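You operate a simulated robot arm through the tools that you are given. There is no shell and no other tool. Be economical: measure what you need, move in short steps, check, and stop when the job is done.

The job below is to be done with a simulated robot arm. You get a single attempt, and the scene is never put back.

TASK
Press the black valve seat home and draw the slide out again.
Fine: set it in the valve body's bore, slide it under the punch, then pull the lever down.

It is judged by the outcome, as a careful person would: the job done as asked, and still so three seconds after it is handed in. It fails if anything else is knocked over, pushed out of place, dropped, spilled or broken.

THE ROBOT
A 6-joint arm with a two-finger parallel gripper, fixed in place. Base frame: the origin is at the foot of the arm, x ahead of it, y to its left, z up; the work surface is at about z = 0.864. Units: m, degrees, N and s.
With the tool pointing down near the work surface it reaches from about 0.24 to 0.64 m from the base axis. Its first joint turns from -66.0 to 66.0 degrees. Payload 2.7 kg.
Tool frame: the origin (TCP) lies between the finger pads and is the grasp point; the fingertips stand 0.023 m ahead of it; z points along the fingers, y is the line along which they close. The gripper opens to 0.094 m. The fingers are 0.038 m wide and 0.01 m thick; the gripper's body (0.054 by 0.096 m) begins 0.039 m behind the TCP.
Orientation is told as [roll, pitch, yaw] about the base's x, y, z axes, in that order, counted from this pose: with the fingers straight down and closing along the base's y, the tool's x points along the base's -x, its y along +y and its z along -z.

THE INTERFACE
- The arm moves only by the tool arm_command. Its argument "moves" is a list of rows, each a list of 3 entries, a list of its own where there are three numbers: the turn, a rotation vector about the tool's x, y, z in degrees, then the shift along the tool's x, y, z in m, then the opening, from 0 (shut) to 1 (fully open). In form: [[[wx, wy, wz], [x, y, z], gripper], ...]. A call has 1 to 8 rows; each row shifts and turns the commanded pose from where the row before left it, along the tool's axes as they then stand. Rows are played at 5 a second. More than 0.05 m and 8.6 degrees between two rows, or a gripper value outside its range, and nothing of the call is played. A pose out of reach is approached as far as the arm can. The call stops where the force on the tool passes 60 N (or 10 N more than at its start, if that is more) or the arm is blocked; 0.2 s more then pass. The fingers move at their own pace (about 0.045 m/s each) and stop on an object; they squeeze with about 41 N. The grip force told is the motor's: it shows also when the fingers shut on nothing. Time passes only in rows, and 0.2 s behind the last, so rows that do not move let the fingers close. It gives the time, the measured TCP pose, the force on the tool (base axes), the opening and the grip force at its end, in the units of the frame above (readings bear some noise).
- Cameras (640 x 400 px; columns grow to the right, rows downward): "scene" is fixed at [0.071, -0.4403, 1.4171]; the picture's right is [0.82, -0.57, 0.00], its down [-0.24, -0.34, -0.91] and it looks along [0.52, 0.75, -0.42] (base axes); focal length 325 px, centre (320, 200). "wrist" rides on the gripper at [-0.039, 0, -0.044] in the tool frame; the picture's right is [0.00, -1.00, 0.00], its down [0.97, 0.00, -0.24] and it looks along [0.24, 0.00, 0.97] (tool axes); focal length 218 px, centre (320, 200).
- get_image(camera): a new picture of that camera. No time passes.
- probe_pixels(camera, pixels): for up to 12 pixels [column, row] of the newest picture of that camera ("zoom" is the newest enlarged one), the place [x, y, z] in the base frame of the surface seen there, good to about 0.002 m, but the place of the scene camera against the robot may be out by one fixed shift of up to 0.018 m in any direction. No time passes.
- inspect(camera, box): a new picture of the part [left, top, right, bottom] of that camera's present view, enlarged. No time passes.
- hand_in(): hands the job in; it is judged then, once.

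Work in short steps. Measure before you move; look again where a grasp or a placing could have gone wrong, and mend it. You have 80 turns and 38 pictures in all, those below and enlarged ones among them. Open the gripper and draw the arm clear of the work before you hand the job in, unless the task says otherwise; then end with one line.

The tools are called after "Call:" by a JSON object that holds its "method" and its "body". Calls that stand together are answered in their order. arm_command: Moves the arm, as the interface text tells. Its arguments: {"type":"object","properties":{"moves":{"type":"array","items":{"type":"array"}}},"required":["moves"]} The other tools are called the same way: get_image (camera) takes a picture; probe_pixels (camera, pixels) gives the place of the surface under pixels of a picture; inspect (camera, box) takes an enlarged picture of a part of a camera's view; hand_in () hands the job in.

At the start:

```text
time_s: 0.0
tcp_pos: [0.3309, 0.2649, 1.2319]
ee_rot: [0.1, -0.1, 0.0]
force: [0.6, -0.8, 0.4]
gripper_width: 0.094
gripper_force: 0.1
```

scene: 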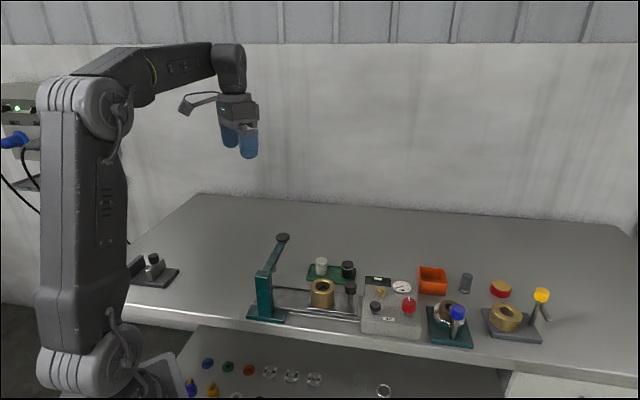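
wrist: 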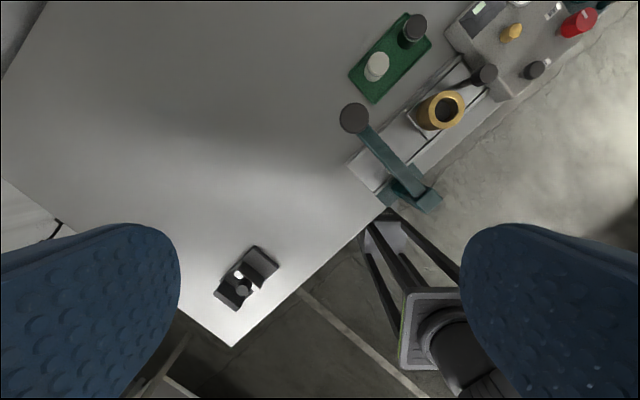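

The press with its lever, slide and brass body sits around (300,290) in the scene picture, with a green tray holding a white and a black part at (335,270). I'll enlarge that area.

Call:
{"method": "inspect", "body": {"camera": "scene", "box": [230, 220, 390, 320]}}

Call:
{"method": "inspect", "body": {"camera": "wrist", "box": [320, 0, 560, 220]}}

```text
4.00 times, centred on (310, 270) of scene
```

zoom: 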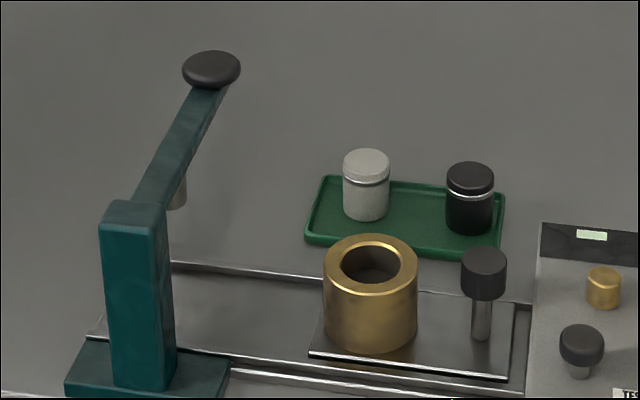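

```text
1.82 times, centred on (440, 110) of wrist
```

zoom: 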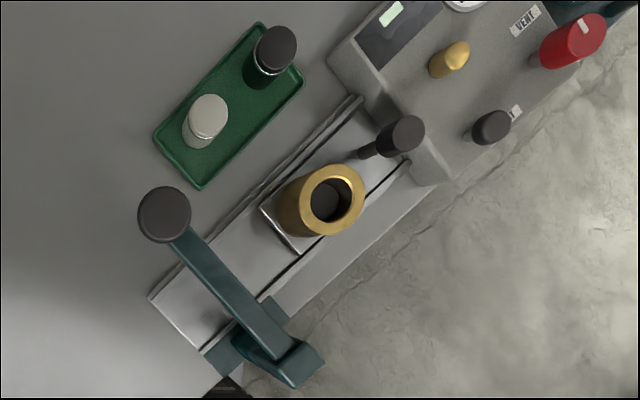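

The wrist enlargement shows black seat at (275,48), body ring at (331,200), slide knob at (402,135), lever knob at (164,214). I'll probe these.

Call:
{"method": "probe_pixels", "body": {"camera": "zoom", "pixels": [[275, 46], [207, 114], [305, 200], [361, 200], [331, 168], [331, 232], [330, 200], [404, 133], [164, 214], [230, 290], [295, 355], [180, 270]]}}

Call:
{"method": "probe_pixels", "body": {"camera": "scene", "pixels": [[348, 264], [321, 260], [351, 287], [283, 236], [322, 281], [262, 275], [264, 245], [273, 268], [312, 291], [329, 291], [322, 286], [275, 291]]}}

```text
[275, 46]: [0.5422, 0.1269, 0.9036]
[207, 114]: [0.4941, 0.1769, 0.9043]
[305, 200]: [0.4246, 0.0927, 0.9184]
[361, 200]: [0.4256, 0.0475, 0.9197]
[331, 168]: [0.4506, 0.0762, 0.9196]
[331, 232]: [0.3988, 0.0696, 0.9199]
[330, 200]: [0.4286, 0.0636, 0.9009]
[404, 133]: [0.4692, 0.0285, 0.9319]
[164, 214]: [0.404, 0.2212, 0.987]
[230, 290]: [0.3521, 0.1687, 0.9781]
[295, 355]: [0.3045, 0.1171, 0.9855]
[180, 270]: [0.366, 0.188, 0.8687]
```

```text
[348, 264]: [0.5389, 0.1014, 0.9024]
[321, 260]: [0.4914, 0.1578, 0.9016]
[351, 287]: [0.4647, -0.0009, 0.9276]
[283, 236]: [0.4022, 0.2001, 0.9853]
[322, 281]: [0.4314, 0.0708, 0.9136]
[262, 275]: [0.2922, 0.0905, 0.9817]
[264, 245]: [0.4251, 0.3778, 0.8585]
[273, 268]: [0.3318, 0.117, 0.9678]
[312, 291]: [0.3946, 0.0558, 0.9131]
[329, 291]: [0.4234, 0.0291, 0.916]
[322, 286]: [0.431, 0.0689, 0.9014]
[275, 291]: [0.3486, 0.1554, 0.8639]
```

The rail runs roughly along (+x,−y), with the lever perpendicular to it, so a yaw of about −45° will suit everything. First I turn the tool 45° and come down a little in free air.

Call:
{"method": "arm_command", "body": {"moves": [[[0, 0, 7.5], [0, 0, 0], 1], [[0, 0, 7.5], [0, 0, 0], 1], [[0, 0, 7.5], [0, 0, 0], 1], [[0, 0, 7.5], [0, 0, 0], 1], [[0, 0, 7.5], [0, 0, 0], 1], [[0, 0, 7.5], [0, 0, 0], 1]]}}

Call:
{"method": "arm_command", "body": {"moves": [[[0, 0, 0], [-0.04, -0.008, 0.02], 1], [[0, 0, 0], [-0.04, -0.008, 0.025], 1], [[0, 0, 0], [-0.04, -0.008, 0.025], 1], [[0, 0, 0], [-0.04, -0.008, 0.025], 1], [[0, 0, 0], [-0.04, -0.008, 0.025], 1]]}}

Call:
{"method": "get_image", "body": {"camera": "wrist"}}

```text
time_s: 1.4
tcp_pos: [0.331, 0.2621, 1.2327]
ee_rot: [0.0, 0.1, -45.2]
force: [0.5, -0.2, -0.6]
gripper_width: 0.0938
gripper_force: 0.0
```

```text
time_s: 2.6
tcp_pos: [0.4437, 0.0938, 1.1103]
ee_rot: [0.2, 0.0, -45.0]
force: [-0.7, -0.5, -0.2]
gripper_width: 0.094
gripper_force: 0.0
```

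```text
33 pictures are left
```

wrist: 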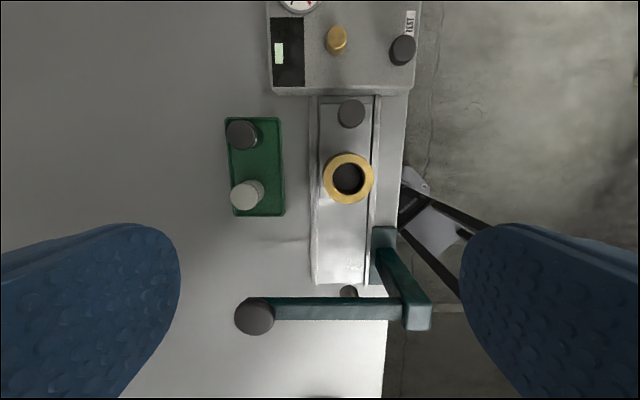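

The rail is now vertical in the picture. I enlarge it for accurate probing.

Call:
{"method": "inspect", "body": {"camera": "wrist", "box": [220, 80, 460, 230]}}

Call:
{"method": "probe_pixels", "body": {"camera": "wrist", "pixels": [[349, 291], [350, 307], [255, 317], [415, 310], [340, 90], [340, 70], [350, 110], [320, 270], [318, 110], [344, 270], [276, 307], [345, 297]]}}

```text
2.67 times, centred on (340, 155) of wrist
```

zoom: 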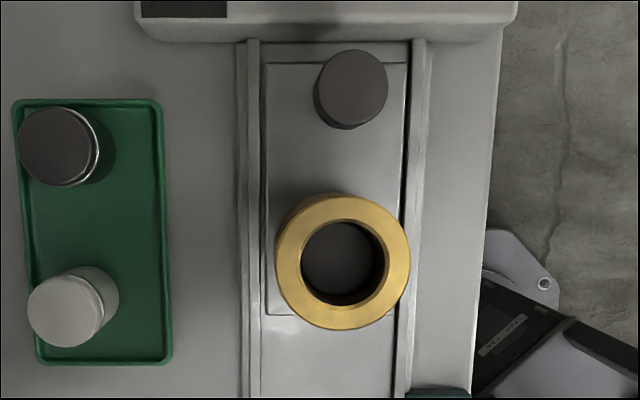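

```text
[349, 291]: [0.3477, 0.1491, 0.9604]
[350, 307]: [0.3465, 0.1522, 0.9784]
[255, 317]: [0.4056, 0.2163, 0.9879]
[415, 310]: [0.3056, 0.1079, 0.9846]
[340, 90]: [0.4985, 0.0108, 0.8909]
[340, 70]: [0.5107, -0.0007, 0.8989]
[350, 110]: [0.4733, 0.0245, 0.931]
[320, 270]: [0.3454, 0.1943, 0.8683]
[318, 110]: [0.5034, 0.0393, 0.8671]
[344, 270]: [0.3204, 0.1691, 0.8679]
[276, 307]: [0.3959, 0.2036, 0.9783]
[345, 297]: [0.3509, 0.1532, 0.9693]
```

Probe the ring's outer and inner edges, the seat tops, the slide knob, and the bore floor.

Call:
{"method": "probe_pixels", "body": {"camera": "zoom", "pixels": [[278, 262], [406, 262], [342, 200], [342, 325], [296, 262], [389, 262], [342, 270], [58, 146], [23, 146], [94, 146], [58, 112], [58, 179]]}}

Call:
{"method": "probe_pixels", "body": {"camera": "zoom", "pixels": [[350, 86], [318, 86], [384, 86], [350, 56], [350, 118], [60, 310], [130, 220], [20, 220], [300, 150], [342, 215], [342, 311], [300, 25]]}}

```text
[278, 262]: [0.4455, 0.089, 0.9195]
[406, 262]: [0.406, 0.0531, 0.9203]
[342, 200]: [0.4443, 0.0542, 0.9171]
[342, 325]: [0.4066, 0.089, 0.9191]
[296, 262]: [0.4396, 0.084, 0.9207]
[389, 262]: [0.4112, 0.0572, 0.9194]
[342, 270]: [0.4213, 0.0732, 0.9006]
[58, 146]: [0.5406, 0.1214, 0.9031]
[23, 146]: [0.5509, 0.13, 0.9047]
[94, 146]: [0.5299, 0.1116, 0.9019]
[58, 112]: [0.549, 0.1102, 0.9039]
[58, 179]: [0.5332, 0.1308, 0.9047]
```

```text
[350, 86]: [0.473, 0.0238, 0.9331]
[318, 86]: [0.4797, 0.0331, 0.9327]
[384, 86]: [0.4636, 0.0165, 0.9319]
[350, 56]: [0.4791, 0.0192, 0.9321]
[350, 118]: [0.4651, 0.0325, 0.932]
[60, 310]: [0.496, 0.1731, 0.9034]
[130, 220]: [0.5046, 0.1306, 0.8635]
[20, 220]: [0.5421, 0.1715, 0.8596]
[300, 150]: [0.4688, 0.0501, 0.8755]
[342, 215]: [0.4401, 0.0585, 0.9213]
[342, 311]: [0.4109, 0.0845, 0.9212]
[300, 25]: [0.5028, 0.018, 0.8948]
```

Body centre ≈ (0.4256, 0.0713) with top at 0.9195; black seat centre ≈ (0.5408, 0.1206) with top at 0.9035. I move above the seat at z≈1.0.

Call:
{"method": "arm_command", "body": {"moves": [[[0, 0, 0], [-0.0124, 0.0219, 0.0275], 1], [[0, 0, 0], [-0.0124, 0.0219, 0.0275], 1], [[0, 0, 0], [-0.0124, 0.0219, 0.0275], 1], [[0, 0, 0], [-0.0124, 0.0219, 0.0275], 1], [[0, 0, 0], [0, 0, 0], 1]]}}

Call:
{"method": "get_image", "body": {"camera": "wrist"}}

```text
time_s: 3.8
tcp_pos: [0.5416, 0.1251, 1.0016]
ee_rot: [0.0, -0.1, -45.0]
force: [0.4, 0.5, 0.0]
gripper_width: 0.0941
gripper_force: 0.0
```

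```text
31 pictures are left
```

wrist: 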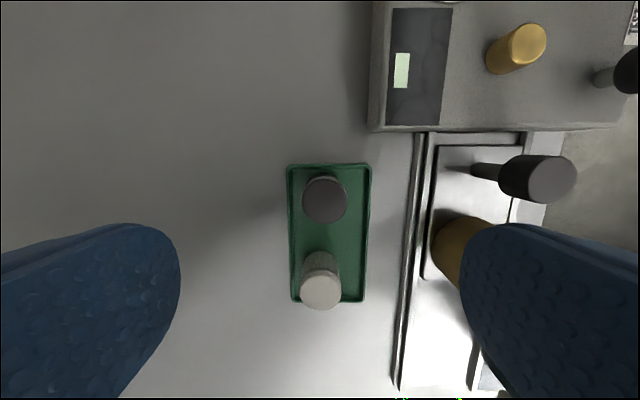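

Re-probe the seat top from closer, at its edges around (325,198).

Call:
{"method": "probe_pixels", "body": {"camera": "wrist", "pixels": [[325, 198], [305, 198], [345, 198], [325, 179], [325, 219], [325, 240], [298, 290], [321, 292]]}}

```text
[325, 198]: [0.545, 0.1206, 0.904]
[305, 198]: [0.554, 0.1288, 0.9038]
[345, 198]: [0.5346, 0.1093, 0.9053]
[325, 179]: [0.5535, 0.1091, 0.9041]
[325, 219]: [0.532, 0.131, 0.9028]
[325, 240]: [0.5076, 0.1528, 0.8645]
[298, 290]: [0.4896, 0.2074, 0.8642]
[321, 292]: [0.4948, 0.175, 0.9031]
```

Seat centre refines to about (0.543, 0.120). I descend to TCP z≈0.911 with the opening narrowed.

Call:
{"method": "arm_command", "body": {"moves": [[[0, 0, 0], [-0.0045, -0.0025, 0.0], 0.7], [[0, 0, 0], [0, 0, 0.03], 0.7], [[0, 0, 0], [0, 0, 0.03], 0.7], [[0, 0, 0], [0, 0, 0.03], 0.7], [[0, 0, 0], [0, 0, 0], 0.7]]}}

Call:
{"method": "get_image", "body": {"camera": "wrist"}}

```text
time_s: 5.0
tcp_pos: [0.5448, 0.1146, 0.9104]
ee_rot: [0.1, -0.1, -44.9]
force: [-0.2, -0.2, -0.3]
gripper_width: 0.0656
gripper_force: 0.0
```

```text
30 pictures are left
```

wrist: 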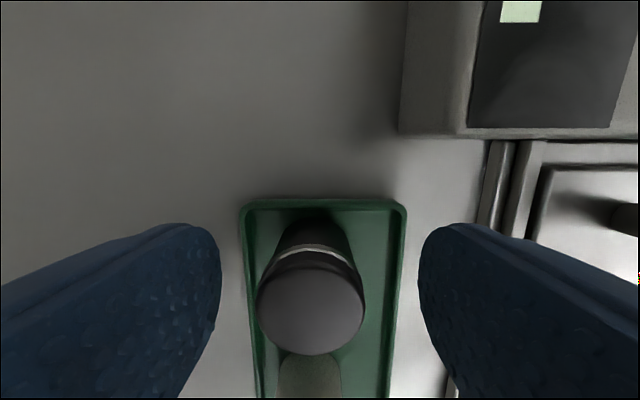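

The seat at (310,311) is about 5 mm toward tool +x and 2.5 mm toward +y. I correct this, then close.

Call:
{"method": "arm_command", "body": {"moves": [[[0, 0, 0], [0.005, 0.0025, 0.0], 0.7], [[0, 0, 0], [0, 0, 0], 0.7]]}}

Call:
{"method": "arm_command", "body": {"moves": [[[0, 0, 0], [0, 0, 0], 0], [[0, 0, 0], [0, 0, 0], 0], [[0, 0, 0], [0, 0, 0], 0], [[0, 0, 0], [0, 0, 0], 0]]}}

Call:
{"method": "get_image", "body": {"camera": "wrist"}}

```text
time_s: 5.6
tcp_pos: [0.543, 0.1209, 0.9123]
ee_rot: [0.1, 0.0, -45.0]
force: [-0.6, -0.9, 0.3]
gripper_width: 0.0655
gripper_force: 0.1
```

```text
time_s: 6.6
tcp_pos: [0.5438, 0.122, 0.9116]
ee_rot: [0.1, 0.0, -45.0]
force: [0.1, -0.2, 0.3]
gripper_width: 0.0301
gripper_force: 40.9
```

```text
29 pictures are left
```

wrist: 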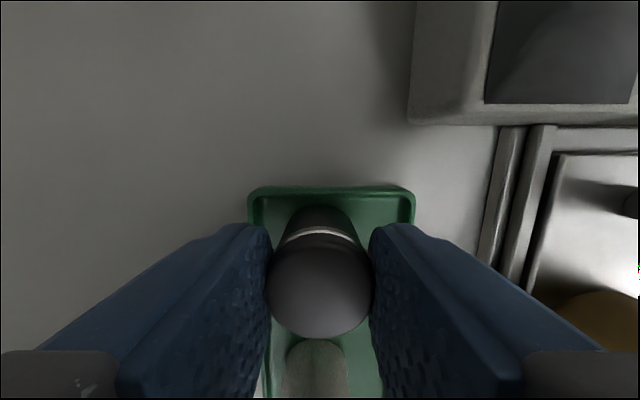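

The grip holds at 0.030 m with the seat centred. I lift 0.1 m and move over the body.

Call:
{"method": "arm_command", "body": {"moves": [[[0, 0, 0], [0, 0, -0.03], 0], [[0, 0, 0], [0, 0, -0.035], 0], [[0, 0, 0], [0, 0, -0.035], 0], [[0, 0, 0], [0.016, -0.0396, 0], 0], [[0, 0, 0], [0.016, -0.0396, 0], 0], [[0, 0, 0], [0.016, -0.0396, 0], 0], [[0, 0, 0], [0, 0, 0], 0]]}}

Call:
{"method": "get_image", "body": {"camera": "wrist"}}

```text
time_s: 8.2
tcp_pos: [0.4205, 0.0691, 1.012]
ee_rot: [0.0, 0.0, -45.0]
force: [1.0, 0.0, -0.4]
gripper_width: 0.0298
gripper_force: 41.1
```

```text
28 pictures are left
```

wrist: 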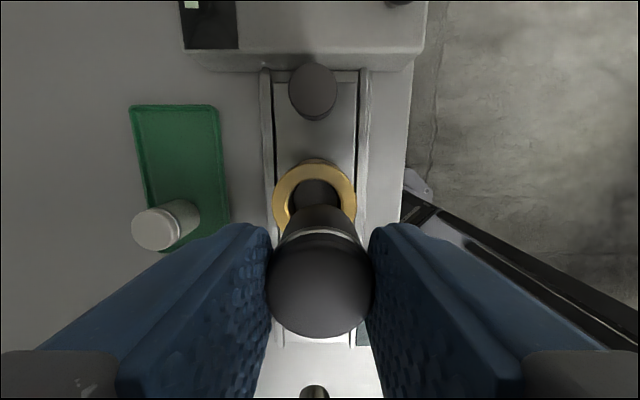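

The body ring is visible around (314,200). I probe its rim for a fresh centre.

Call:
{"method": "probe_pixels", "body": {"camera": "wrist", "pixels": [[275, 198], [353, 198], [314, 161], [283, 200], [346, 200], [314, 176], [285, 175], [343, 175], [314, 172]]}}

```text
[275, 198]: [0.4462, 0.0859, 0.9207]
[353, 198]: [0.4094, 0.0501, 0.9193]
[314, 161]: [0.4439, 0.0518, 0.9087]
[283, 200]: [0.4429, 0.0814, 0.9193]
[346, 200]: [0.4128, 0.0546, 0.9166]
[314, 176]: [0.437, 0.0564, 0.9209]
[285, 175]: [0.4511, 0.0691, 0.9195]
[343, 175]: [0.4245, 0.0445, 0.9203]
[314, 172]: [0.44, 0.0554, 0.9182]
```

The ring centre lies about 4.5 mm toward tool +y and 1.5 mm toward −x. I correct that and lower to just above the rim, then look.

Call:
{"method": "arm_command", "body": {"moves": [[[0, 0, 0], [-0.0015, 0.0045, 0.0], 0], [[0, 0, 0], [0, 0, 0.02], 0], [[0, 0, 0], [0, 0, 0.016], 0], [[0, 0, 0], [0, 0, 0], 0]]}}

Call:
{"method": "inspect", "body": {"camera": "scene", "box": [270, 230, 390, 305]}}

Call:
{"method": "get_image", "body": {"camera": "wrist"}}

```text
time_s: 9.2
tcp_pos: [0.4246, 0.0722, 0.9759]
ee_rot: [0.1, 0.1, -45.0]
force: [-0.2, 0.3, -0.5]
gripper_width: 0.0302
gripper_force: 41.2
```

```text
5.33 times, centred on (330, 268) of scene
```

zoom: 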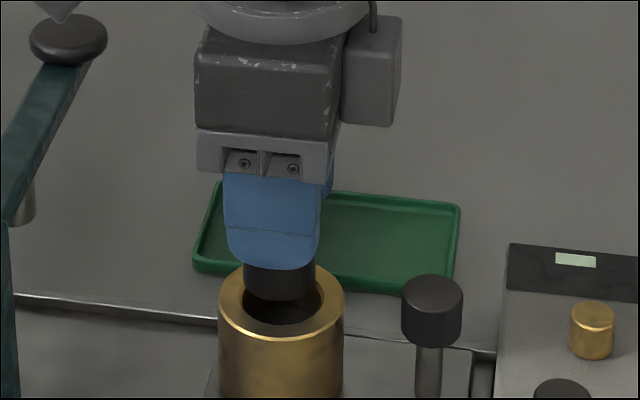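

```text
26 pictures are left
```

wrist: 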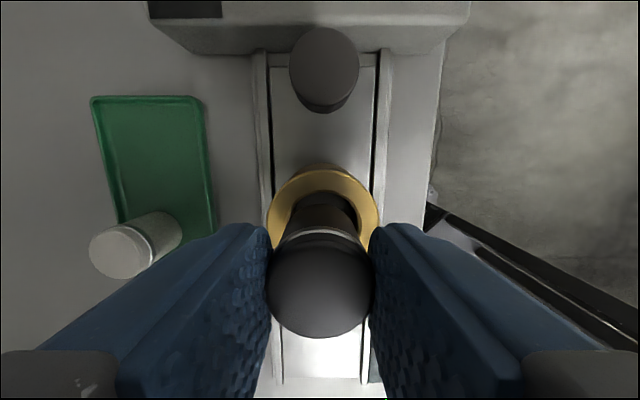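

Alignment is close; the bore is centred around col 323 and the seat around 320, so I nudge 1 mm to −y. Then I lower gently about 15 mm.

Call:
{"method": "arm_command", "body": {"moves": [[[0, 0, 0], [0, -0.001, 0.0], 0], [[0, 0, 0], [0, 0, 0.004], 0], [[0, 0, 0], [0, 0, 0.004], 0], [[0, 0, 0], [0, 0, 0.003], 0], [[0, 0, 0], [0, 0, 0.003], 0], [[0, 0, 0], [0, 0, 0], 0]]}}

Call:
{"method": "inspect", "body": {"camera": "scene", "box": [270, 230, 390, 305]}}

```text
time_s: 10.6
tcp_pos: [0.4284, 0.0716, 0.965]
ee_rot: [0.4, -0.3, -45.0]
force: [-4.2, -5.7, 33.7]
gripper_width: 0.0294
gripper_force: 41.0
```

```text
5.33 times, centred on (330, 268) of scene
```

zoom: 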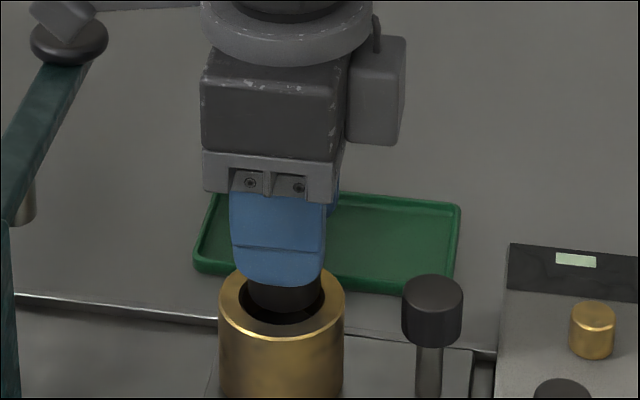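

Contact at 34 N with a sideways push toward tool −y; the seat sits ~2 mm off toward +y and −x. I back up, shift, and try again gently.

Call:
{"method": "arm_command", "body": {"moves": [[[0, 0, 0], [0, 0, -0.008], 0], [[0, 0, 0], [0.0015, -0.002, 0.0], 0], [[0, 0, 0], [0, 0, 0], 0]]}}

Call:
{"method": "get_image", "body": {"camera": "wrist"}}

Call:
{"method": "inspect", "body": {"camera": "scene", "box": [270, 230, 390, 305]}}

```text
time_s: 11.4
tcp_pos: [0.4244, 0.072, 0.9705]
ee_rot: [0.0, 0.0, -45.0]
force: [0.2, -0.3, -0.6]
gripper_width: 0.0296
gripper_force: 40.9
```

```text
24 pictures are left
```

wrist: 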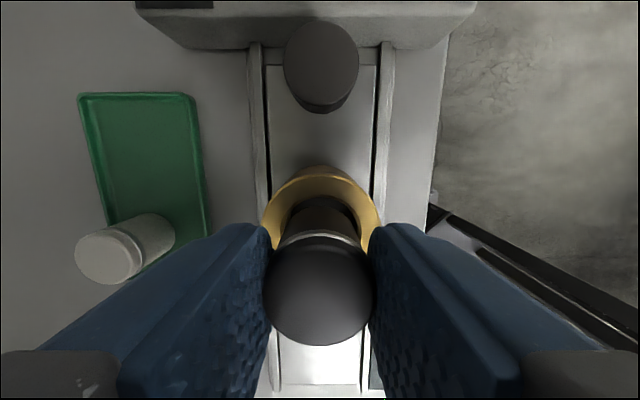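

```text
5.33 times, centred on (330, 268) of scene
```

zoom: 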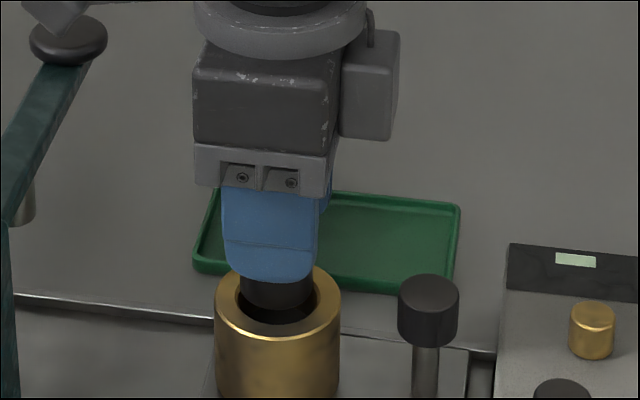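

The slide crept ~2 mm and the seat is now centred in both views (scene: bore 236–320, seat 243–315). I lower again slowly.

Call:
{"method": "arm_command", "body": {"moves": [[[0, 0, 0], [0, 0, 0.003], 0], [[0, 0, 0], [0, 0, 0.003], 0], [[0, 0, 0], [0, 0, 0.002], 0], [[0, 0, 0], [0, 0, 0], 0]]}}

```text
time_s: 12.4
tcp_pos: [0.4243, 0.0725, 0.962]
ee_rot: [0.1, 0.0, -44.9]
force: [-0.7, 0.0, -0.5]
gripper_width: 0.0297
gripper_force: 40.8
```

No contact force at z 0.962, so it is going in. Continue down.

Call:
{"method": "arm_command", "body": {"moves": [[[0, 0, 0], [0, 0, 0.003], 0], [[0, 0, 0], [0, 0, 0.003], 0], [[0, 0, 0], [0, 0, 0], 0]]}}

Call:
{"method": "inspect", "body": {"camera": "scene", "box": [270, 230, 390, 305]}}

```text
time_s: 13.2
tcp_pos: [0.4248, 0.0718, 0.9556]
ee_rot: [0.1, -0.1, -45.1]
force: [0.7, -0.1, 0.3]
gripper_width: 0.0296
gripper_force: 40.7
```

```text
5.33 times, centred on (330, 268) of scene
```

zoom: 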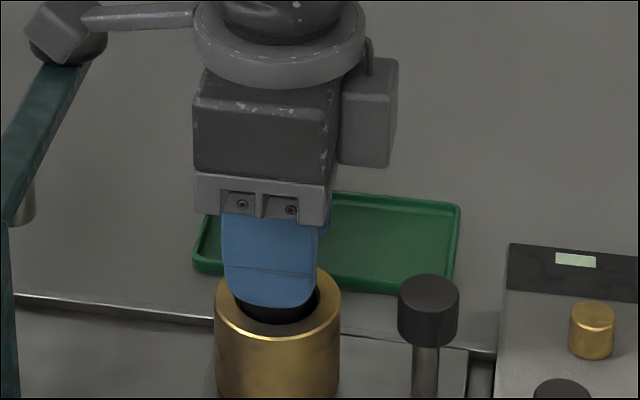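

The seat is inside the bore. Fingertips at ~0.933, body top 0.9195: I can go about 10 mm further.

Call:
{"method": "arm_command", "body": {"moves": [[[0, 0, 0], [0, 0, 0.003], 0], [[0, 0, 0], [0, 0, 0.003], 0], [[0, 0, 0], [0, 0, 0.002], 0], [[0, 0, 0], [0, 0, 0.002], 0], [[0, 0, 0], [0, 0, 0], 0]]}}

Call:
{"method": "inspect", "body": {"camera": "scene", "box": [270, 230, 390, 305]}}

```text
time_s: 14.4
tcp_pos: [0.4253, 0.0704, 0.9459]
ee_rot: [0.2, -0.1, -45.0]
force: [1.3, -1.2, 12.1]
gripper_width: 0.0297
gripper_force: 41.0
```

```text
5.33 times, centred on (330, 268) of scene
```

zoom: 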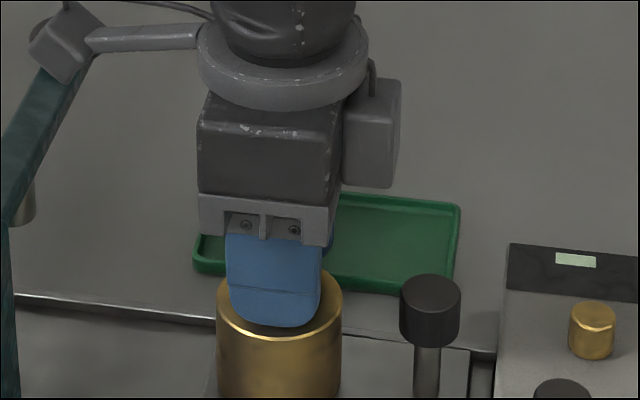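

Contact at 12 N: the seat rests on the step in the bore. I open and rise.

Call:
{"method": "arm_command", "body": {"moves": [[[0, 0, 0], [0, 0, 0], 0.6], [[0, 0, 0], [0, 0, 0], 0.6], [[0, 0, 0], [0, 0, 0], 0.6], [[0, 0, 0], [0, 0, -0.03], 0.6], [[0, 0, 0], [0, 0, -0.04], 0.6], [[0, 0, 0], [0, 0, -0.02], 0.6], [[0, 0, 0], [0, 0, 0], 0.6]]}}

Call:
{"method": "get_image", "body": {"camera": "wrist"}}

Call:
{"method": "inspect", "body": {"camera": "scene", "box": [230, 220, 390, 320]}}

```text
time_s: 16.0
tcp_pos: [0.4243, 0.0717, 1.0352]
ee_rot: [0.1, -0.1, -45.1]
force: [-0.8, -0.3, -0.2]
gripper_width: 0.0565
gripper_force: 0.2
```

```text
20 pictures are left
```

wrist: 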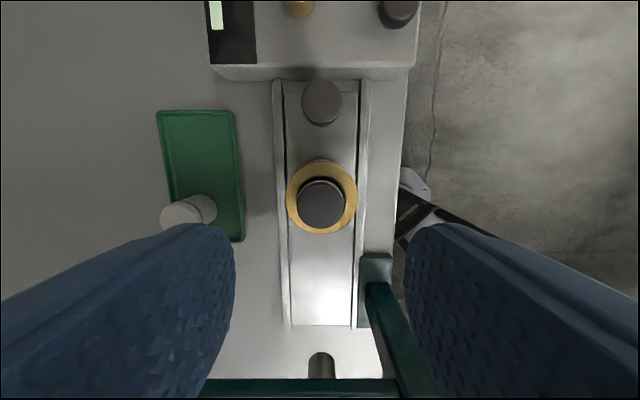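

```text
4.00 times, centred on (310, 270) of scene
```

zoom: 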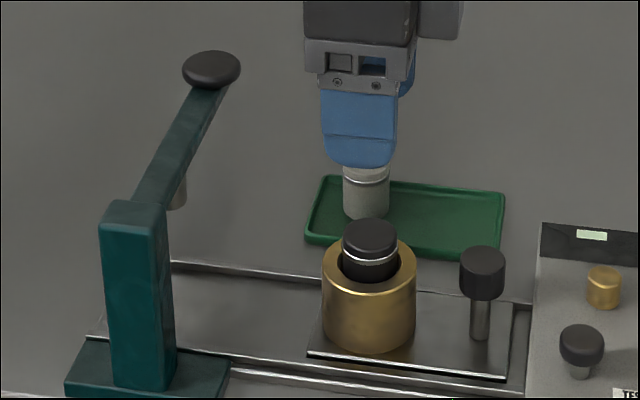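

The seat stands upright in the bore. I probe the punch's lower end, the seat top, and the knob.

Call:
{"method": "probe_pixels", "body": {"camera": "zoom", "pixels": [[178, 203], [181, 195], [182, 185], [370, 233], [482, 262], [211, 65], [146, 295], [132, 210], [180, 140]]}}

Call:
{"method": "probe_pixels", "body": {"camera": "wrist", "pixels": [[321, 100], [306, 100], [337, 100], [321, 87], [321, 116], [321, 203], [320, 75], [320, 360], [321, 318], [312, 370], [330, 370]]}}

```text
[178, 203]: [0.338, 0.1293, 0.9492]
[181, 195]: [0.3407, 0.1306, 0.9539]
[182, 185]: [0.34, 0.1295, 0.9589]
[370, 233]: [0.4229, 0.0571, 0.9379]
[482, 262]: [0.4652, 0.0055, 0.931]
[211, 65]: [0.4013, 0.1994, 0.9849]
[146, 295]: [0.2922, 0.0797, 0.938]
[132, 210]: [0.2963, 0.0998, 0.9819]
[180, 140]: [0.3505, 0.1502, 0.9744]
```

```text
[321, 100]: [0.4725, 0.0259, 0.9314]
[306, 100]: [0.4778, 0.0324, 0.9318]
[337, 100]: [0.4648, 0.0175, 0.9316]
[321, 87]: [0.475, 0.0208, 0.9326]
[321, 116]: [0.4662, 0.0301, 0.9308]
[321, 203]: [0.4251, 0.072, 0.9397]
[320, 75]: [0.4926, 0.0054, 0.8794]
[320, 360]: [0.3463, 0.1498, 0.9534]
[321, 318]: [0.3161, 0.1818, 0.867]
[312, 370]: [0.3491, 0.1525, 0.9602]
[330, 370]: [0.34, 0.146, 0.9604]
```

Seat top 0.9395 and punch bottom ≈0.95, so it should pass. The knob is at (0.471, 0.0255); the punch axis lies ≈0.12 m along the rail from the body. I move over the knob and part-way down.

Call:
{"method": "arm_command", "body": {"moves": [[[0, 0, 0], [-0.033, 0, 0], 0.6], [[0, 0, 0], [-0.0328, 0, 0], 0.6], [[0, 0, 0], [0, 0, 0.035], 0.6], [[0, 0, 0], [0, 0, 0.03], 0.6], [[0, 0, 0], [0, 0, 0], 0.6]]}}

Call:
{"method": "get_image", "body": {"camera": "wrist"}}

```text
time_s: 17.2
tcp_pos: [0.472, 0.0255, 0.9681]
ee_rot: [0.1, 0.0, -45.0]
force: [0.2, -0.3, -0.4]
gripper_width: 0.0564
gripper_force: 0.1
```

```text
18 pictures are left
```

wrist: 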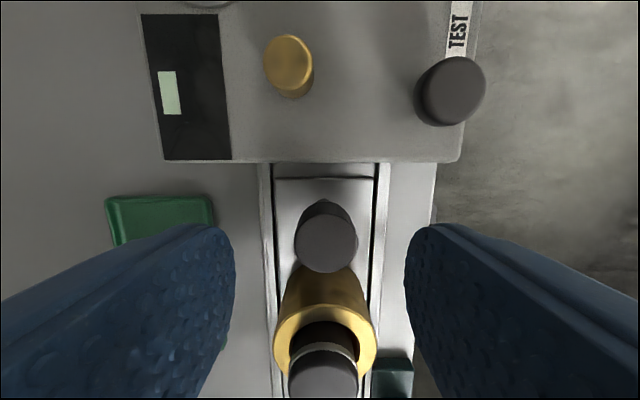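

The knob at (326,242) is ~2.5 mm toward tool −y. I correct, lower 30 mm and close.

Call:
{"method": "arm_command", "body": {"moves": [[[0, 0, 0], [-0.001, -0.002, 0.01], 0.6], [[0, 0, 0], [0, 0, 0.02], 0.6], [[0, 0, 0], [0, 0, 0], 0.6], [[0, 0, 0], [0, 0, 0], 0], [[0, 0, 0], [0, 0, 0], 0], [[0, 0, 0], [0, 0, 0], 0], [[0, 0, 0], [0, 0, 0], 0]]}}

Call:
{"method": "inspect", "body": {"camera": "scene", "box": [230, 220, 390, 320]}}

```text
time_s: 18.8
tcp_pos: [0.4708, 0.025, 0.9408]
ee_rot: [0.2, -0.1, -44.9]
force: [5.9, 6.3, -3.7]
gripper_width: 0.0256
gripper_force: 45.1
```

```text
4.00 times, centred on (310, 270) of scene
```

zoom: 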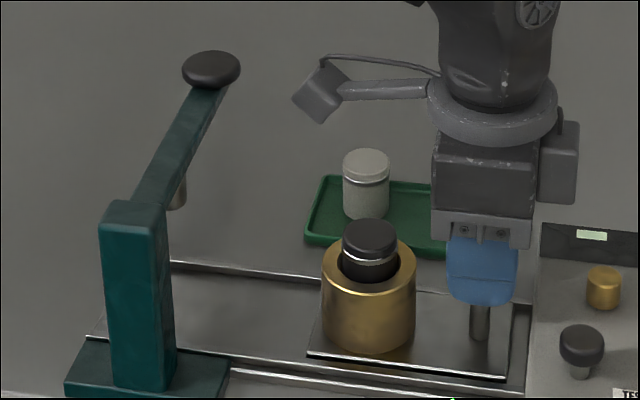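

A bracket protrudes from the wrist on the lever side at (320,90). I probe its place to check it clears the lever.

Call:
{"method": "probe_pixels", "body": {"camera": "zoom", "pixels": [[320, 92], [315, 112], [300, 98], [330, 110], [390, 90], [480, 125], [480, 170], [475, 220], [211, 65], [180, 130]]}}

```text
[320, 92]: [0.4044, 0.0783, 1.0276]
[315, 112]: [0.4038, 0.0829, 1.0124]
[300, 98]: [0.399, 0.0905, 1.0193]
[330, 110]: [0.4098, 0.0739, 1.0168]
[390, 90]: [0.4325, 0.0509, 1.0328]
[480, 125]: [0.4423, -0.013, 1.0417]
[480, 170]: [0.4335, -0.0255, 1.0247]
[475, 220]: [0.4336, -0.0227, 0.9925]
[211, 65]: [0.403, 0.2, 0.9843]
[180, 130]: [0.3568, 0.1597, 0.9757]
```

Bracket's lowest point is ~1.01, above the lever top (~0.988), so it clears. I push the slide along tool +x by 0.06 first.

Call:
{"method": "arm_command", "body": {"moves": [[[0, 0, 0], [0.005, 0.001, 0], 0], [[0, 0, 0], [0.01, 0, 0], 0], [[0, 0, 0], [0.015, 0, 0], 0], [[0, 0, 0], [0.015, 0, 0], 0], [[0, 0, 0], [0.015, 0, 0], 0], [[0, 0, 0], [0, 0, 0], 0]]}}

```text
time_s: 20.2
tcp_pos: [0.4275, 0.0676, 0.9411]
ee_rot: [0.1, 0.0, -45.1]
force: [16.4, 17.5, -30.0]
gripper_width: 0.0256
gripper_force: 44.9
```

The slide moved, but side force ~24 N (+y) and −30 N in z suggest slight misalignment. I relax by shifting +y 2 mm and down 2 mm.

Call:
{"method": "arm_command", "body": {"moves": [[[0, 0, 0], [0, 0.002, 0.002], 0], [[0, 0, 0], [0, 0, 0], 0]]}}

Call:
{"method": "inspect", "body": {"camera": "scene", "box": [230, 220, 390, 320]}}

```text
time_s: 20.8
tcp_pos: [0.4283, 0.0657, 0.9406]
ee_rot: [0.1, -0.1, -45.1]
force: [-7.7, -6.7, 16.4]
gripper_width: 0.0252
gripper_force: 44.9
```

```text
4.00 times, centred on (310, 270) of scene
```

zoom: 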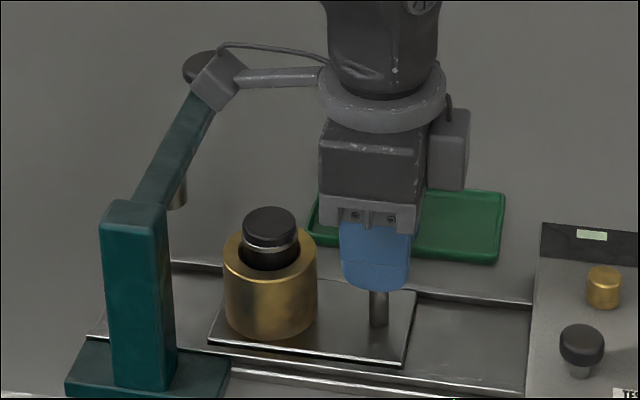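

The slide carries body and seat along fine. The drift is ~2 mm in y per 60 mm, so I include that and push 45 mm more.

Call:
{"method": "arm_command", "body": {"moves": [[[0, 0, 0], [0.01, -0.0003, -0.0005], 0], [[0, 0, 0], [0.01, 0.0003, 0.0002], 0], [[0, 0, 0], [0.01, 0.0003, 0.0002], 0], [[0, 0, 0], [0.01, 0.0003, 0.0002], 0], [[0, 0, 0], [0.005, 0.0002, 0.0], 0], [[0, 0, 0], [0, 0, 0], 0]]}}

Call:
{"method": "inspect", "body": {"camera": "scene", "box": [230, 220, 390, 320]}}

```text
time_s: 22.2
tcp_pos: [0.3968, 0.0995, 0.9405]
ee_rot: [-0.6, 0.2, -45.0]
force: [-26.8, -30.1, 25.8]
gripper_width: 0.0255
gripper_force: 45.2
```

```text
4.00 times, centred on (310, 270) of scene
```

zoom: 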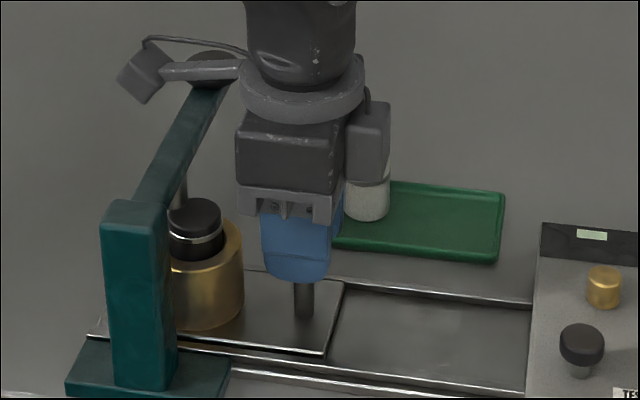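

Side force now −40 N, so I overcorrected; I relax by −2.2 mm in y and −1 mm in z, then read.

Call:
{"method": "arm_command", "body": {"moves": [[[0, 0, 0], [0, -0.0022, -0.001], 0], [[0, 0, 0], [0, 0, 0], 0]]}}

```text
time_s: 22.8
tcp_pos: [0.3955, 0.0986, 0.9409]
ee_rot: [-0.4, 0.2, -45.0]
force: [-16.3, -14.9, 1.8]
gripper_width: 0.0254
gripper_force: 44.6
```

Still −22 N in y; another −1.2 mm and then advance 10 mm.

Call:
{"method": "arm_command", "body": {"moves": [[[0, 0, 0], [0, -0.0012, 0], 0], [[0, 0, 0], [0.005, 0, 0], 0], [[0, 0, 0], [0.005, 0, 0], 0], [[0, 0, 0], [0, 0, 0], 0]]}}

```text
time_s: 23.8
tcp_pos: [0.3893, 0.1042, 0.9409]
ee_rot: [0.0, 0.1, -45.1]
force: [-3.7, -5.7, -20.3]
gripper_width: 0.0256
gripper_force: 45.1
```

No end-stop force yet. I advance in 3 mm steps, watching for the stop.

Call:
{"method": "arm_command", "body": {"moves": [[[0, 0, 0], [0.003, 0, 0.0008], 0], [[0, 0, 0], [0.003, 0, 0], 0], [[0, 0, 0], [0, 0, 0], 0]]}}

Call:
{"method": "get_image", "body": {"camera": "wrist"}}

Call:
{"method": "inspect", "body": {"camera": "scene", "box": [230, 220, 390, 320]}}

```text
time_s: 24.6
tcp_pos: [0.3862, 0.1085, 0.9401]
ee_rot: [0.2, 0.0, -44.9]
force: [11.7, -9.2, -21.2]
gripper_width: 0.0251
gripper_force: 44.9
```

```text
14 pictures are left
```

wrist: 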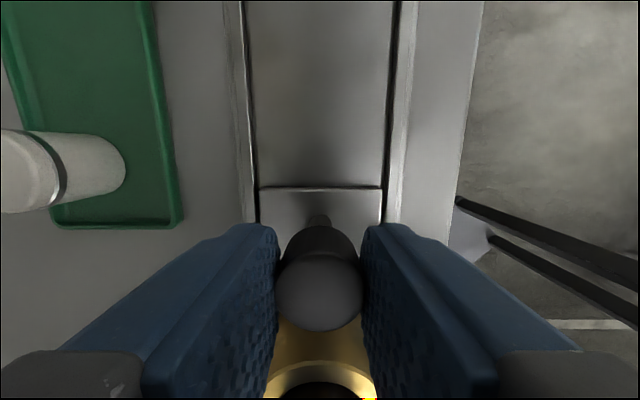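

```text
4.00 times, centred on (310, 270) of scene
```

zoom: 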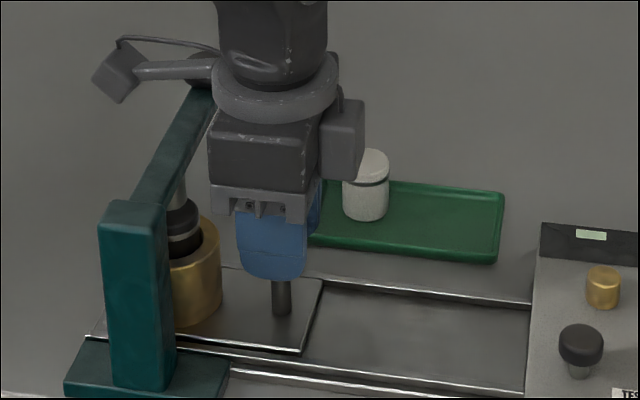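

A −15 N force along the rail appears, and the punch looks centred over the seat (both at col ~182). I push 2 mm more to confirm it is the stop.

Call:
{"method": "arm_command", "body": {"moves": [[[0, 0, 0], [0.002, 0, 0.0008], 0], [[0, 0, 0], [0, 0, 0], 0]]}}

```text
time_s: 25.2
tcp_pos: [0.3863, 0.1087, 0.9403]
ee_rot: [0.2, -0.4, -44.9]
force: [16.4, -25.0, 3.8]
gripper_width: 0.0257
gripper_force: 44.8
```

The stop is confirmed (position unchanged, force doubled). I relax, release the knob and rise.

Call:
{"method": "arm_command", "body": {"moves": [[[0, 0, 0], [-0.002, 0, -0.0002], 0], [[0, 0, 0], [0, 0, 0], 0.6], [[0, 0, 0], [0, 0, 0], 0.6], [[0, 0, 0], [0, 0, 0], 0.6], [[0, 0, 0], [0, 0, -0.03], 0.6], [[0, 0, 0], [0, 0, -0.04], 0.6], [[0, 0, 0], [0, 0, -0.04], 0.6], [[0, 0, 0], [0, 0, -0.02], 0.6]]}}

Call:
{"method": "get_image", "body": {"camera": "wrist"}}

```text
time_s: 27.0
tcp_pos: [0.3875, 0.1108, 1.0706]
ee_rot: [0.1, 0.1, -45.0]
force: [0.5, 0.0, 0.0]
gripper_width: 0.0563
gripper_force: 0.0
```

```text
12 pictures are left
```

wrist: 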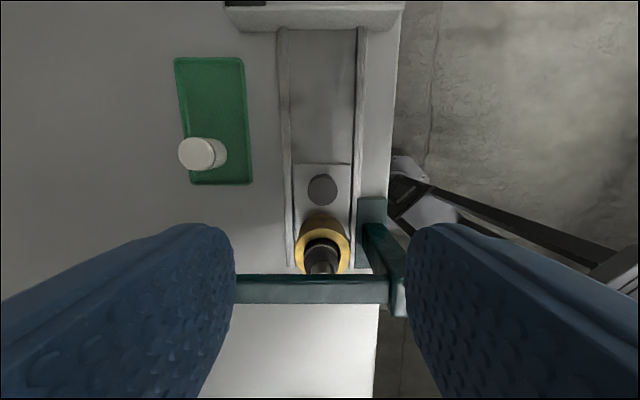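

The slide is at its stop with the seat under the punch. Now I close the fingers and go above the lever knob at about (0.405, 0.218).

Call:
{"method": "arm_command", "body": {"moves": [[[0, 0, 0], [0.0211, 0.0294, 0], 0], [[0, 0, 0], [0.0211, 0.0294, 0], 0], [[0, 0, 0], [0.0211, 0.0294, 0], 0], [[0, 0, 0], [0, 0, 0.02], 0], [[0, 0, 0], [0, 0, 0], 0]]}}

Call:
{"method": "get_image", "body": {"camera": "wrist"}}

```text
time_s: 28.2
tcp_pos: [0.4034, 0.2191, 1.048]
ee_rot: [0.2, -0.1, -45.0]
force: [-0.6, 0.2, 0.0]
gripper_width: 0.0001
gripper_force: 40.9
```

```text
11 pictures are left
```

wrist: 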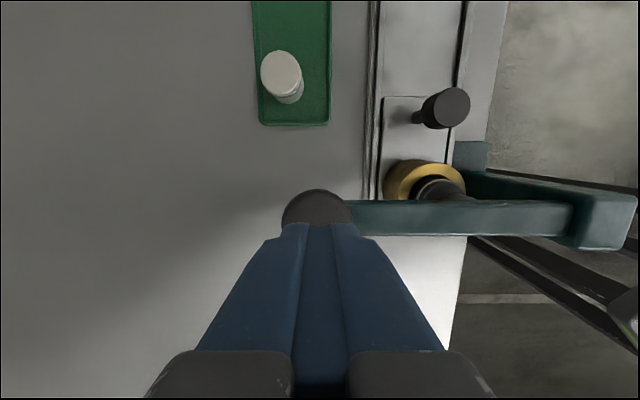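

The knob (318,223) is directly below the fingertips. I descend to contact and push down in small steps.

Call:
{"method": "arm_command", "body": {"moves": [[[0, 0, 0], [0, 0, 0.03], 0], [[0, 0, 0], [0, 0, 0.008], 0], [[0, 0, 0], [0, 0, 0.008], 0], [[0, 0, 0], [0, 0, 0.008], 0], [[0, 0, 0], [0, 0, 0.008], 0], [[0, 0, 0], [0, 0, 0], 0]]}}

```text
time_s: 29.6
tcp_pos: [0.4025, 0.2167, 0.9888]
ee_rot: [0.3, 0.0, -45.0]
force: [1.6, 0.9, 7.8]
gripper_width: 0.0
gripper_force: 41.4
```

The lever yields at 8 N. I continue down, following the arc slightly toward the pivot.

Call:
{"method": "arm_command", "body": {"moves": [[[0, 0, 0], [0, -0.001, 0.008], 0], [[0, 0, 0], [0, -0.001, 0.008], 0], [[0, 0, 0], [0, -0.0015, 0.006], 0], [[0, 0, 0], [0, -0.0015, 0.006], 0], [[0, 0, 0], [0, 0, 0], 0]]}}

Call:
{"method": "inspect", "body": {"camera": "scene", "box": [230, 220, 390, 320]}}

```text
time_s: 30.5
tcp_pos: [0.4016, 0.2157, 0.9724]
ee_rot: [1.0, -0.3, -44.8]
force: [-8.0, -1.5, 19.3]
gripper_width: 0.0001
gripper_force: 41.1
stopped in row 4: the force on the tool passed its limit (the readings are from after the stop); the commanded pose is now the measured one
```

```text
4.00 times, centred on (310, 270) of scene
```

zoom: 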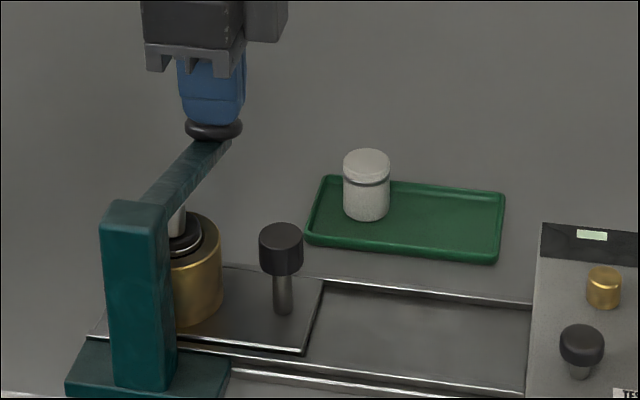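

The punch now bears on the seat, and the 60 N limit stopped the push. I continue with finer steps.

Call:
{"method": "arm_command", "body": {"moves": [[[0, 0, 0], [0, 0, 0.0015], 0], [[0, 0, 0], [0, 0, 0.001], 0], [[0, 0, 0], [0, 0, 0.001], 0], [[0, 0, 0], [0, 0, 0.001], 0], [[0, 0, 0], [0, 0, 0.001], 0], [[0, 0, 0], [0, 0, 0.001], 0], [[0, 0, 0], [0, 0, 0.001], 0], [[0, 0, 0], [0, 0, 0.001], 0]]}}

```text
time_s: 31.7
tcp_pos: [0.4045, 0.2166, 0.972]
ee_rot: [1.7, -0.3, -44.8]
force: [-7.7, -2.2, 19.0]
gripper_width: 0.0
gripper_force: 41.0
stopped in row 5: the force on the tool passed its limit (the readings are from after the stop); the commanded pose is now the measured one
```

I probe the current zoom picture to see how far the seat stands above the body and where the punch is.

Call:
{"method": "probe_pixels", "body": {"camera": "zoom", "pixels": [[190, 222], [197, 232], [195, 240], [190, 248], [212, 235], [205, 222], [178, 225], [172, 232], [186, 216], [175, 240], [213, 128], [183, 180]]}}

Call:
{"method": "inspect", "body": {"camera": "scene", "box": [250, 255, 314, 305]}}

```text
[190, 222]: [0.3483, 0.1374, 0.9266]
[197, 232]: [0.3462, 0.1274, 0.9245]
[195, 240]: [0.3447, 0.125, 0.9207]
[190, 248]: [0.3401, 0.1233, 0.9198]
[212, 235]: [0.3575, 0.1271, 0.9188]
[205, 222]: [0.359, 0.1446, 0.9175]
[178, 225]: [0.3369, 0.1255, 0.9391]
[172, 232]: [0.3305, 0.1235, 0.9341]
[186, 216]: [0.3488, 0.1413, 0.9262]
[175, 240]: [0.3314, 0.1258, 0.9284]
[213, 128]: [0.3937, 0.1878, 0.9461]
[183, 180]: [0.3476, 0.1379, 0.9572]
```

```text
8.00 times, centred on (282, 280) of scene
```

zoom: 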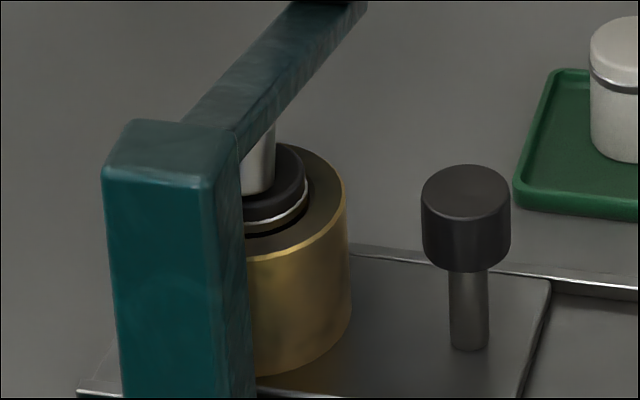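

The seat top is now ~8 mm proud (down from ~20), so pressing works but seems unfinished. I ramp force up carefully, ending just below the limit.

Call:
{"method": "arm_command", "body": {"moves": [[[0, 0, 0], [0, 0, 0.001], 0], [[0, 0, 0], [0, 0, 0.001], 0], [[0, 0, 0], [0, 0, 0.001], 0], [[0, 0, 0], [0, 0, 0], 0]]}}

```text
time_s: 32.7
tcp_pos: [0.4041, 0.2148, 0.9715]
ee_rot: [2.0, -0.5, -45.0]
force: [-9.6, -5.4, 45.7]
gripper_width: 0.0
gripper_force: 41.2
```

Call:
{"method": "arm_command", "body": {"moves": [[[0, 0, 0], [0, 0, 0.0005], 0], [[0, 0, 0], [0, 0, 0], 0], [[0, 0, 0], [0, 0, 0], 0]]}}

```text
time_s: 33.5
tcp_pos: [0.4053, 0.2162, 0.9706]
ee_rot: [2.2, -0.5, -44.9]
force: [-4.2, -5.4, 44.4]
gripper_width: 0.0001
gripper_force: 41.0
```

At 45 N it appears to creep. I add small steps with holds.

Call:
{"method": "arm_command", "body": {"moves": [[[0, 0, 0], [0, 0, 0.0007], 0], [[0, 0, 0], [0, 0, 0], 0], [[0, 0, 0], [0, 0, 0], 0], [[0, 0, 0], [0, 0, 0], 0], [[0, 0, 0], [0, 0, 0], 0]]}}

```text
time_s: 34.7
tcp_pos: [0.4057, 0.2173, 0.9695]
ee_rot: [2.3, -0.5, -44.9]
force: [0.5, -2.5, 42.5]
gripper_width: 0.0002
gripper_force: 40.9
```

It moves at a steady ~43 N, so continue slowly with alternating steps and holds.

Call:
{"method": "arm_command", "body": {"moves": [[[0, 0, 0], [0, -0.0002, 0.0008], 0], [[0, 0, 0], [0, 0, 0], 0], [[0, 0, 0], [0, -0.0002, 0.0008], 0], [[0, 0, 0], [0, 0, 0], 0], [[0, 0, 0], [0, -0.0002, 0.0008], 0], [[0, 0, 0], [0, 0, 0], 0], [[0, 0, 0], [0, -0.0002, 0.0008], 0], [[0, 0, 0], [0, 0, 0], 0]]}}

```text
time_s: 36.5
tcp_pos: [0.4061, 0.2168, 0.969]
ee_rot: [2.6, -0.5, -45.0]
force: [-7.4, 11.2, 52.1]
gripper_width: 0.0
gripper_force: 41.3
```

Check how the contact and the seat look now.

Call:
{"method": "inspect", "body": {"camera": "scene", "box": [240, 220, 320, 305]}}

```text
4.71 times, centred on (280, 262) of scene
```

zoom: 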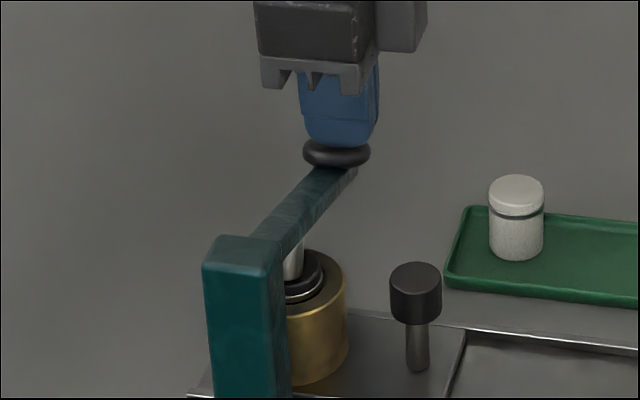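

Call:
{"method": "probe_pixels", "body": {"camera": "zoom", "pixels": [[312, 268], [316, 274], [308, 262], [316, 285], [337, 290], [335, 272], [330, 265], [310, 295], [336, 165], [335, 310]]}}

```text
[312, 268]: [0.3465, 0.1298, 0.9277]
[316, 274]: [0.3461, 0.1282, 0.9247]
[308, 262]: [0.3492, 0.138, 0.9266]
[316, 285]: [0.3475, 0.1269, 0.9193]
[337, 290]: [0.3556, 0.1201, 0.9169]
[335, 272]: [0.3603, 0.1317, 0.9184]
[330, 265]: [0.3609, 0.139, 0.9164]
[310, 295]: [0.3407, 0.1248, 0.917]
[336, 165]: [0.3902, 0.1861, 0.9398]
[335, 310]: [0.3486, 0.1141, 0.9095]
```

Seat top reads 0.9266, about unchanged, with its silver band near rim level; the finger contact has drifted to the knob's outer edge. I lift, level the tool, and look at where the lever goes.

Call:
{"method": "arm_command", "body": {"moves": [[[0, 0, 0], [0, 0, -0.01], 0], [[2.2, -1.5, 0], [0, 0, -0.02], 0], [[0, 0, 0], [0, -0.01, -0.01], 0], [[0, 0, 0], [0, 0, 0], 0], [[0, 0, 0], [0, 0, 0], 0]]}}

Call:
{"method": "inspect", "body": {"camera": "scene", "box": [240, 220, 320, 305]}}

```text
time_s: 37.7
tcp_pos: [0.3955, 0.2063, 1.0024]
ee_rot: [-0.7, -1.9, -45.0]
force: [-0.6, -1.4, 1.0]
gripper_width: 0.0002
gripper_force: 41.6
```

```text
4.71 times, centred on (280, 262) of scene
```

zoom: 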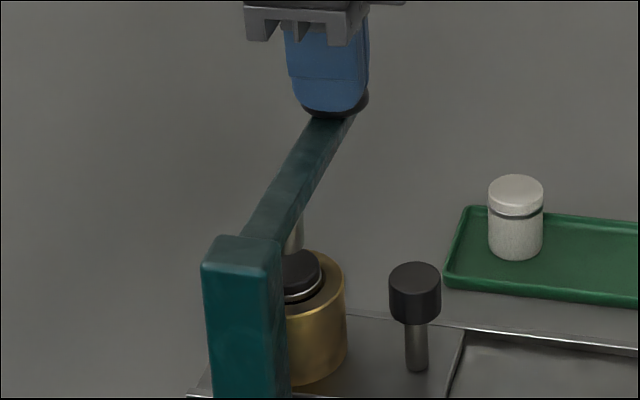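

The lever springs back up on its own, which will free the slide. I level the tool and press again at a better-centred contact.

Call:
{"method": "arm_command", "body": {"moves": [[[0.85, 1.84, 0], [0, 0, 0.005], 0], [[0, 0, 0], [0, 0, 0.008], 0], [[0, 0, 0], [0, 0, 0.008], 0], [[0, 0, 0], [0, 0, 0.005], 0], [[0, 0, 0], [0, 0, 0.002], 0], [[0, 0, 0], [0, 0, 0.002], 0], [[0, 0, 0], [0, 0, 0.002], 0], [[0, 0, 0], [0, 0, 0], 0]]}}

```text
time_s: 39.5
tcp_pos: [0.3952, 0.2078, 0.9737]
ee_rot: [-1.2, -0.1, -45.0]
force: [-1.6, -6.5, 33.0]
gripper_width: 0.0001
gripper_force: 41.4
```

Call:
{"method": "arm_command", "body": {"moves": [[[0, 0, 0], [0, 0, 0.001], 0], [[0, 0, 0], [0, 0, 0.001], 0], [[0, 0, 0], [0, 0, 0.001], 0], [[0, 0, 0], [0, 0, 0.001], 0], [[0, 0, 0], [0, 0, 0], 0]]}}

```text
time_s: 40.5
tcp_pos: [0.3956, 0.2085, 0.9722]
ee_rot: [-1.1, -0.1, -44.9]
force: [-10.8, -4.4, 19.3]
gripper_width: 0.0001
gripper_force: 40.9
stopped in row 5: the force on the tool passed its limit (the readings are from after the stop); the commanded pose is now the measured one
```

Over 60 N at z≈0.972 without movement; that points to a firm stop. I'll load it once more, a bit past this, to be sure.

Call:
{"method": "arm_command", "body": {"moves": [[[0, 0, 0], [0, 0, 0.001], 0], [[0, 0, 0], [0, 0, 0.001], 0], [[0, 0, 0], [0, 0, 0.001], 0], [[0, 0, 0], [0, 0, 0.0006], 0], [[0, 0, 0], [0, 0, 0], 0]]}}

Call:
{"method": "arm_command", "body": {"moves": [[[0, 0, 0], [0, 0, 0.0006], 0], [[0, 0, 0], [0, 0, 0.0003], 0], [[0, 0, 0], [0, 0, 0], 0]]}}

Call:
{"method": "inspect", "body": {"camera": "scene", "box": [250, 255, 314, 305]}}

```text
time_s: 41.7
tcp_pos: [0.3955, 0.2089, 0.9729]
ee_rot: [-0.5, -0.3, -44.9]
force: [-13.2, -3.2, 50.8]
gripper_width: 0.0
gripper_force: 41.4
```

```text
time_s: 42.5
tcp_pos: [0.3967, 0.2083, 0.9721]
ee_rot: [-0.5, -0.1, -45.0]
force: [-9.7, -6.8, 50.0]
gripper_width: 0.0
gripper_force: 41.2
```

```text
8.00 times, centred on (282, 280) of scene
```

zoom: 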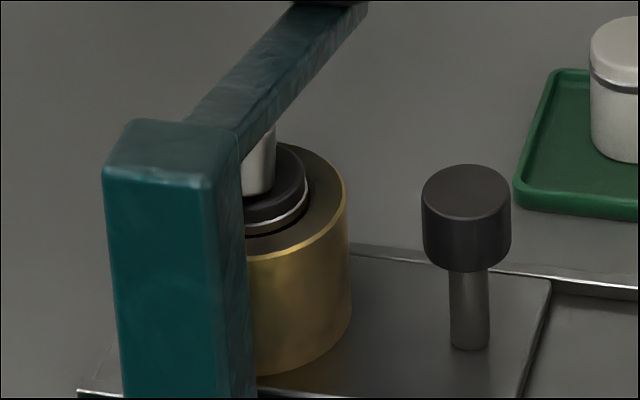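

The picture is identical to the earlier one under load: the seat is at a firm stop. I rise with the lever following, and look.

Call:
{"method": "arm_command", "body": {"moves": [[[0, 0, 0], [0, 0.001, -0.01], 0], [[0, 0, 0], [0, 0.002, -0.015], 0], [[0, 0, 0], [0, 0.003, -0.015], 0], [[0, 0, 0], [0, 0, -0.02], 0], [[0, 0, 0], [0, 0, -0.04], 0], [[0, 0, 0], [0, 0, 0], 0], [[0, 0, 0], [0, 0, 0], 0]]}}

Call:
{"method": "inspect", "body": {"camera": "scene", "box": [240, 220, 320, 305]}}

```text
time_s: 44.1
tcp_pos: [0.4016, 0.2126, 1.0691]
ee_rot: [-0.9, 0.0, -44.9]
force: [0.7, 0.0, 0.2]
gripper_width: 0.0
gripper_force: 41.1
```

```text
4.71 times, centred on (280, 262) of scene
```

zoom: 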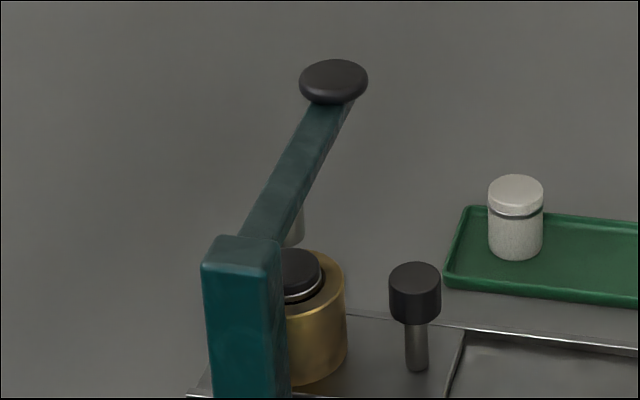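

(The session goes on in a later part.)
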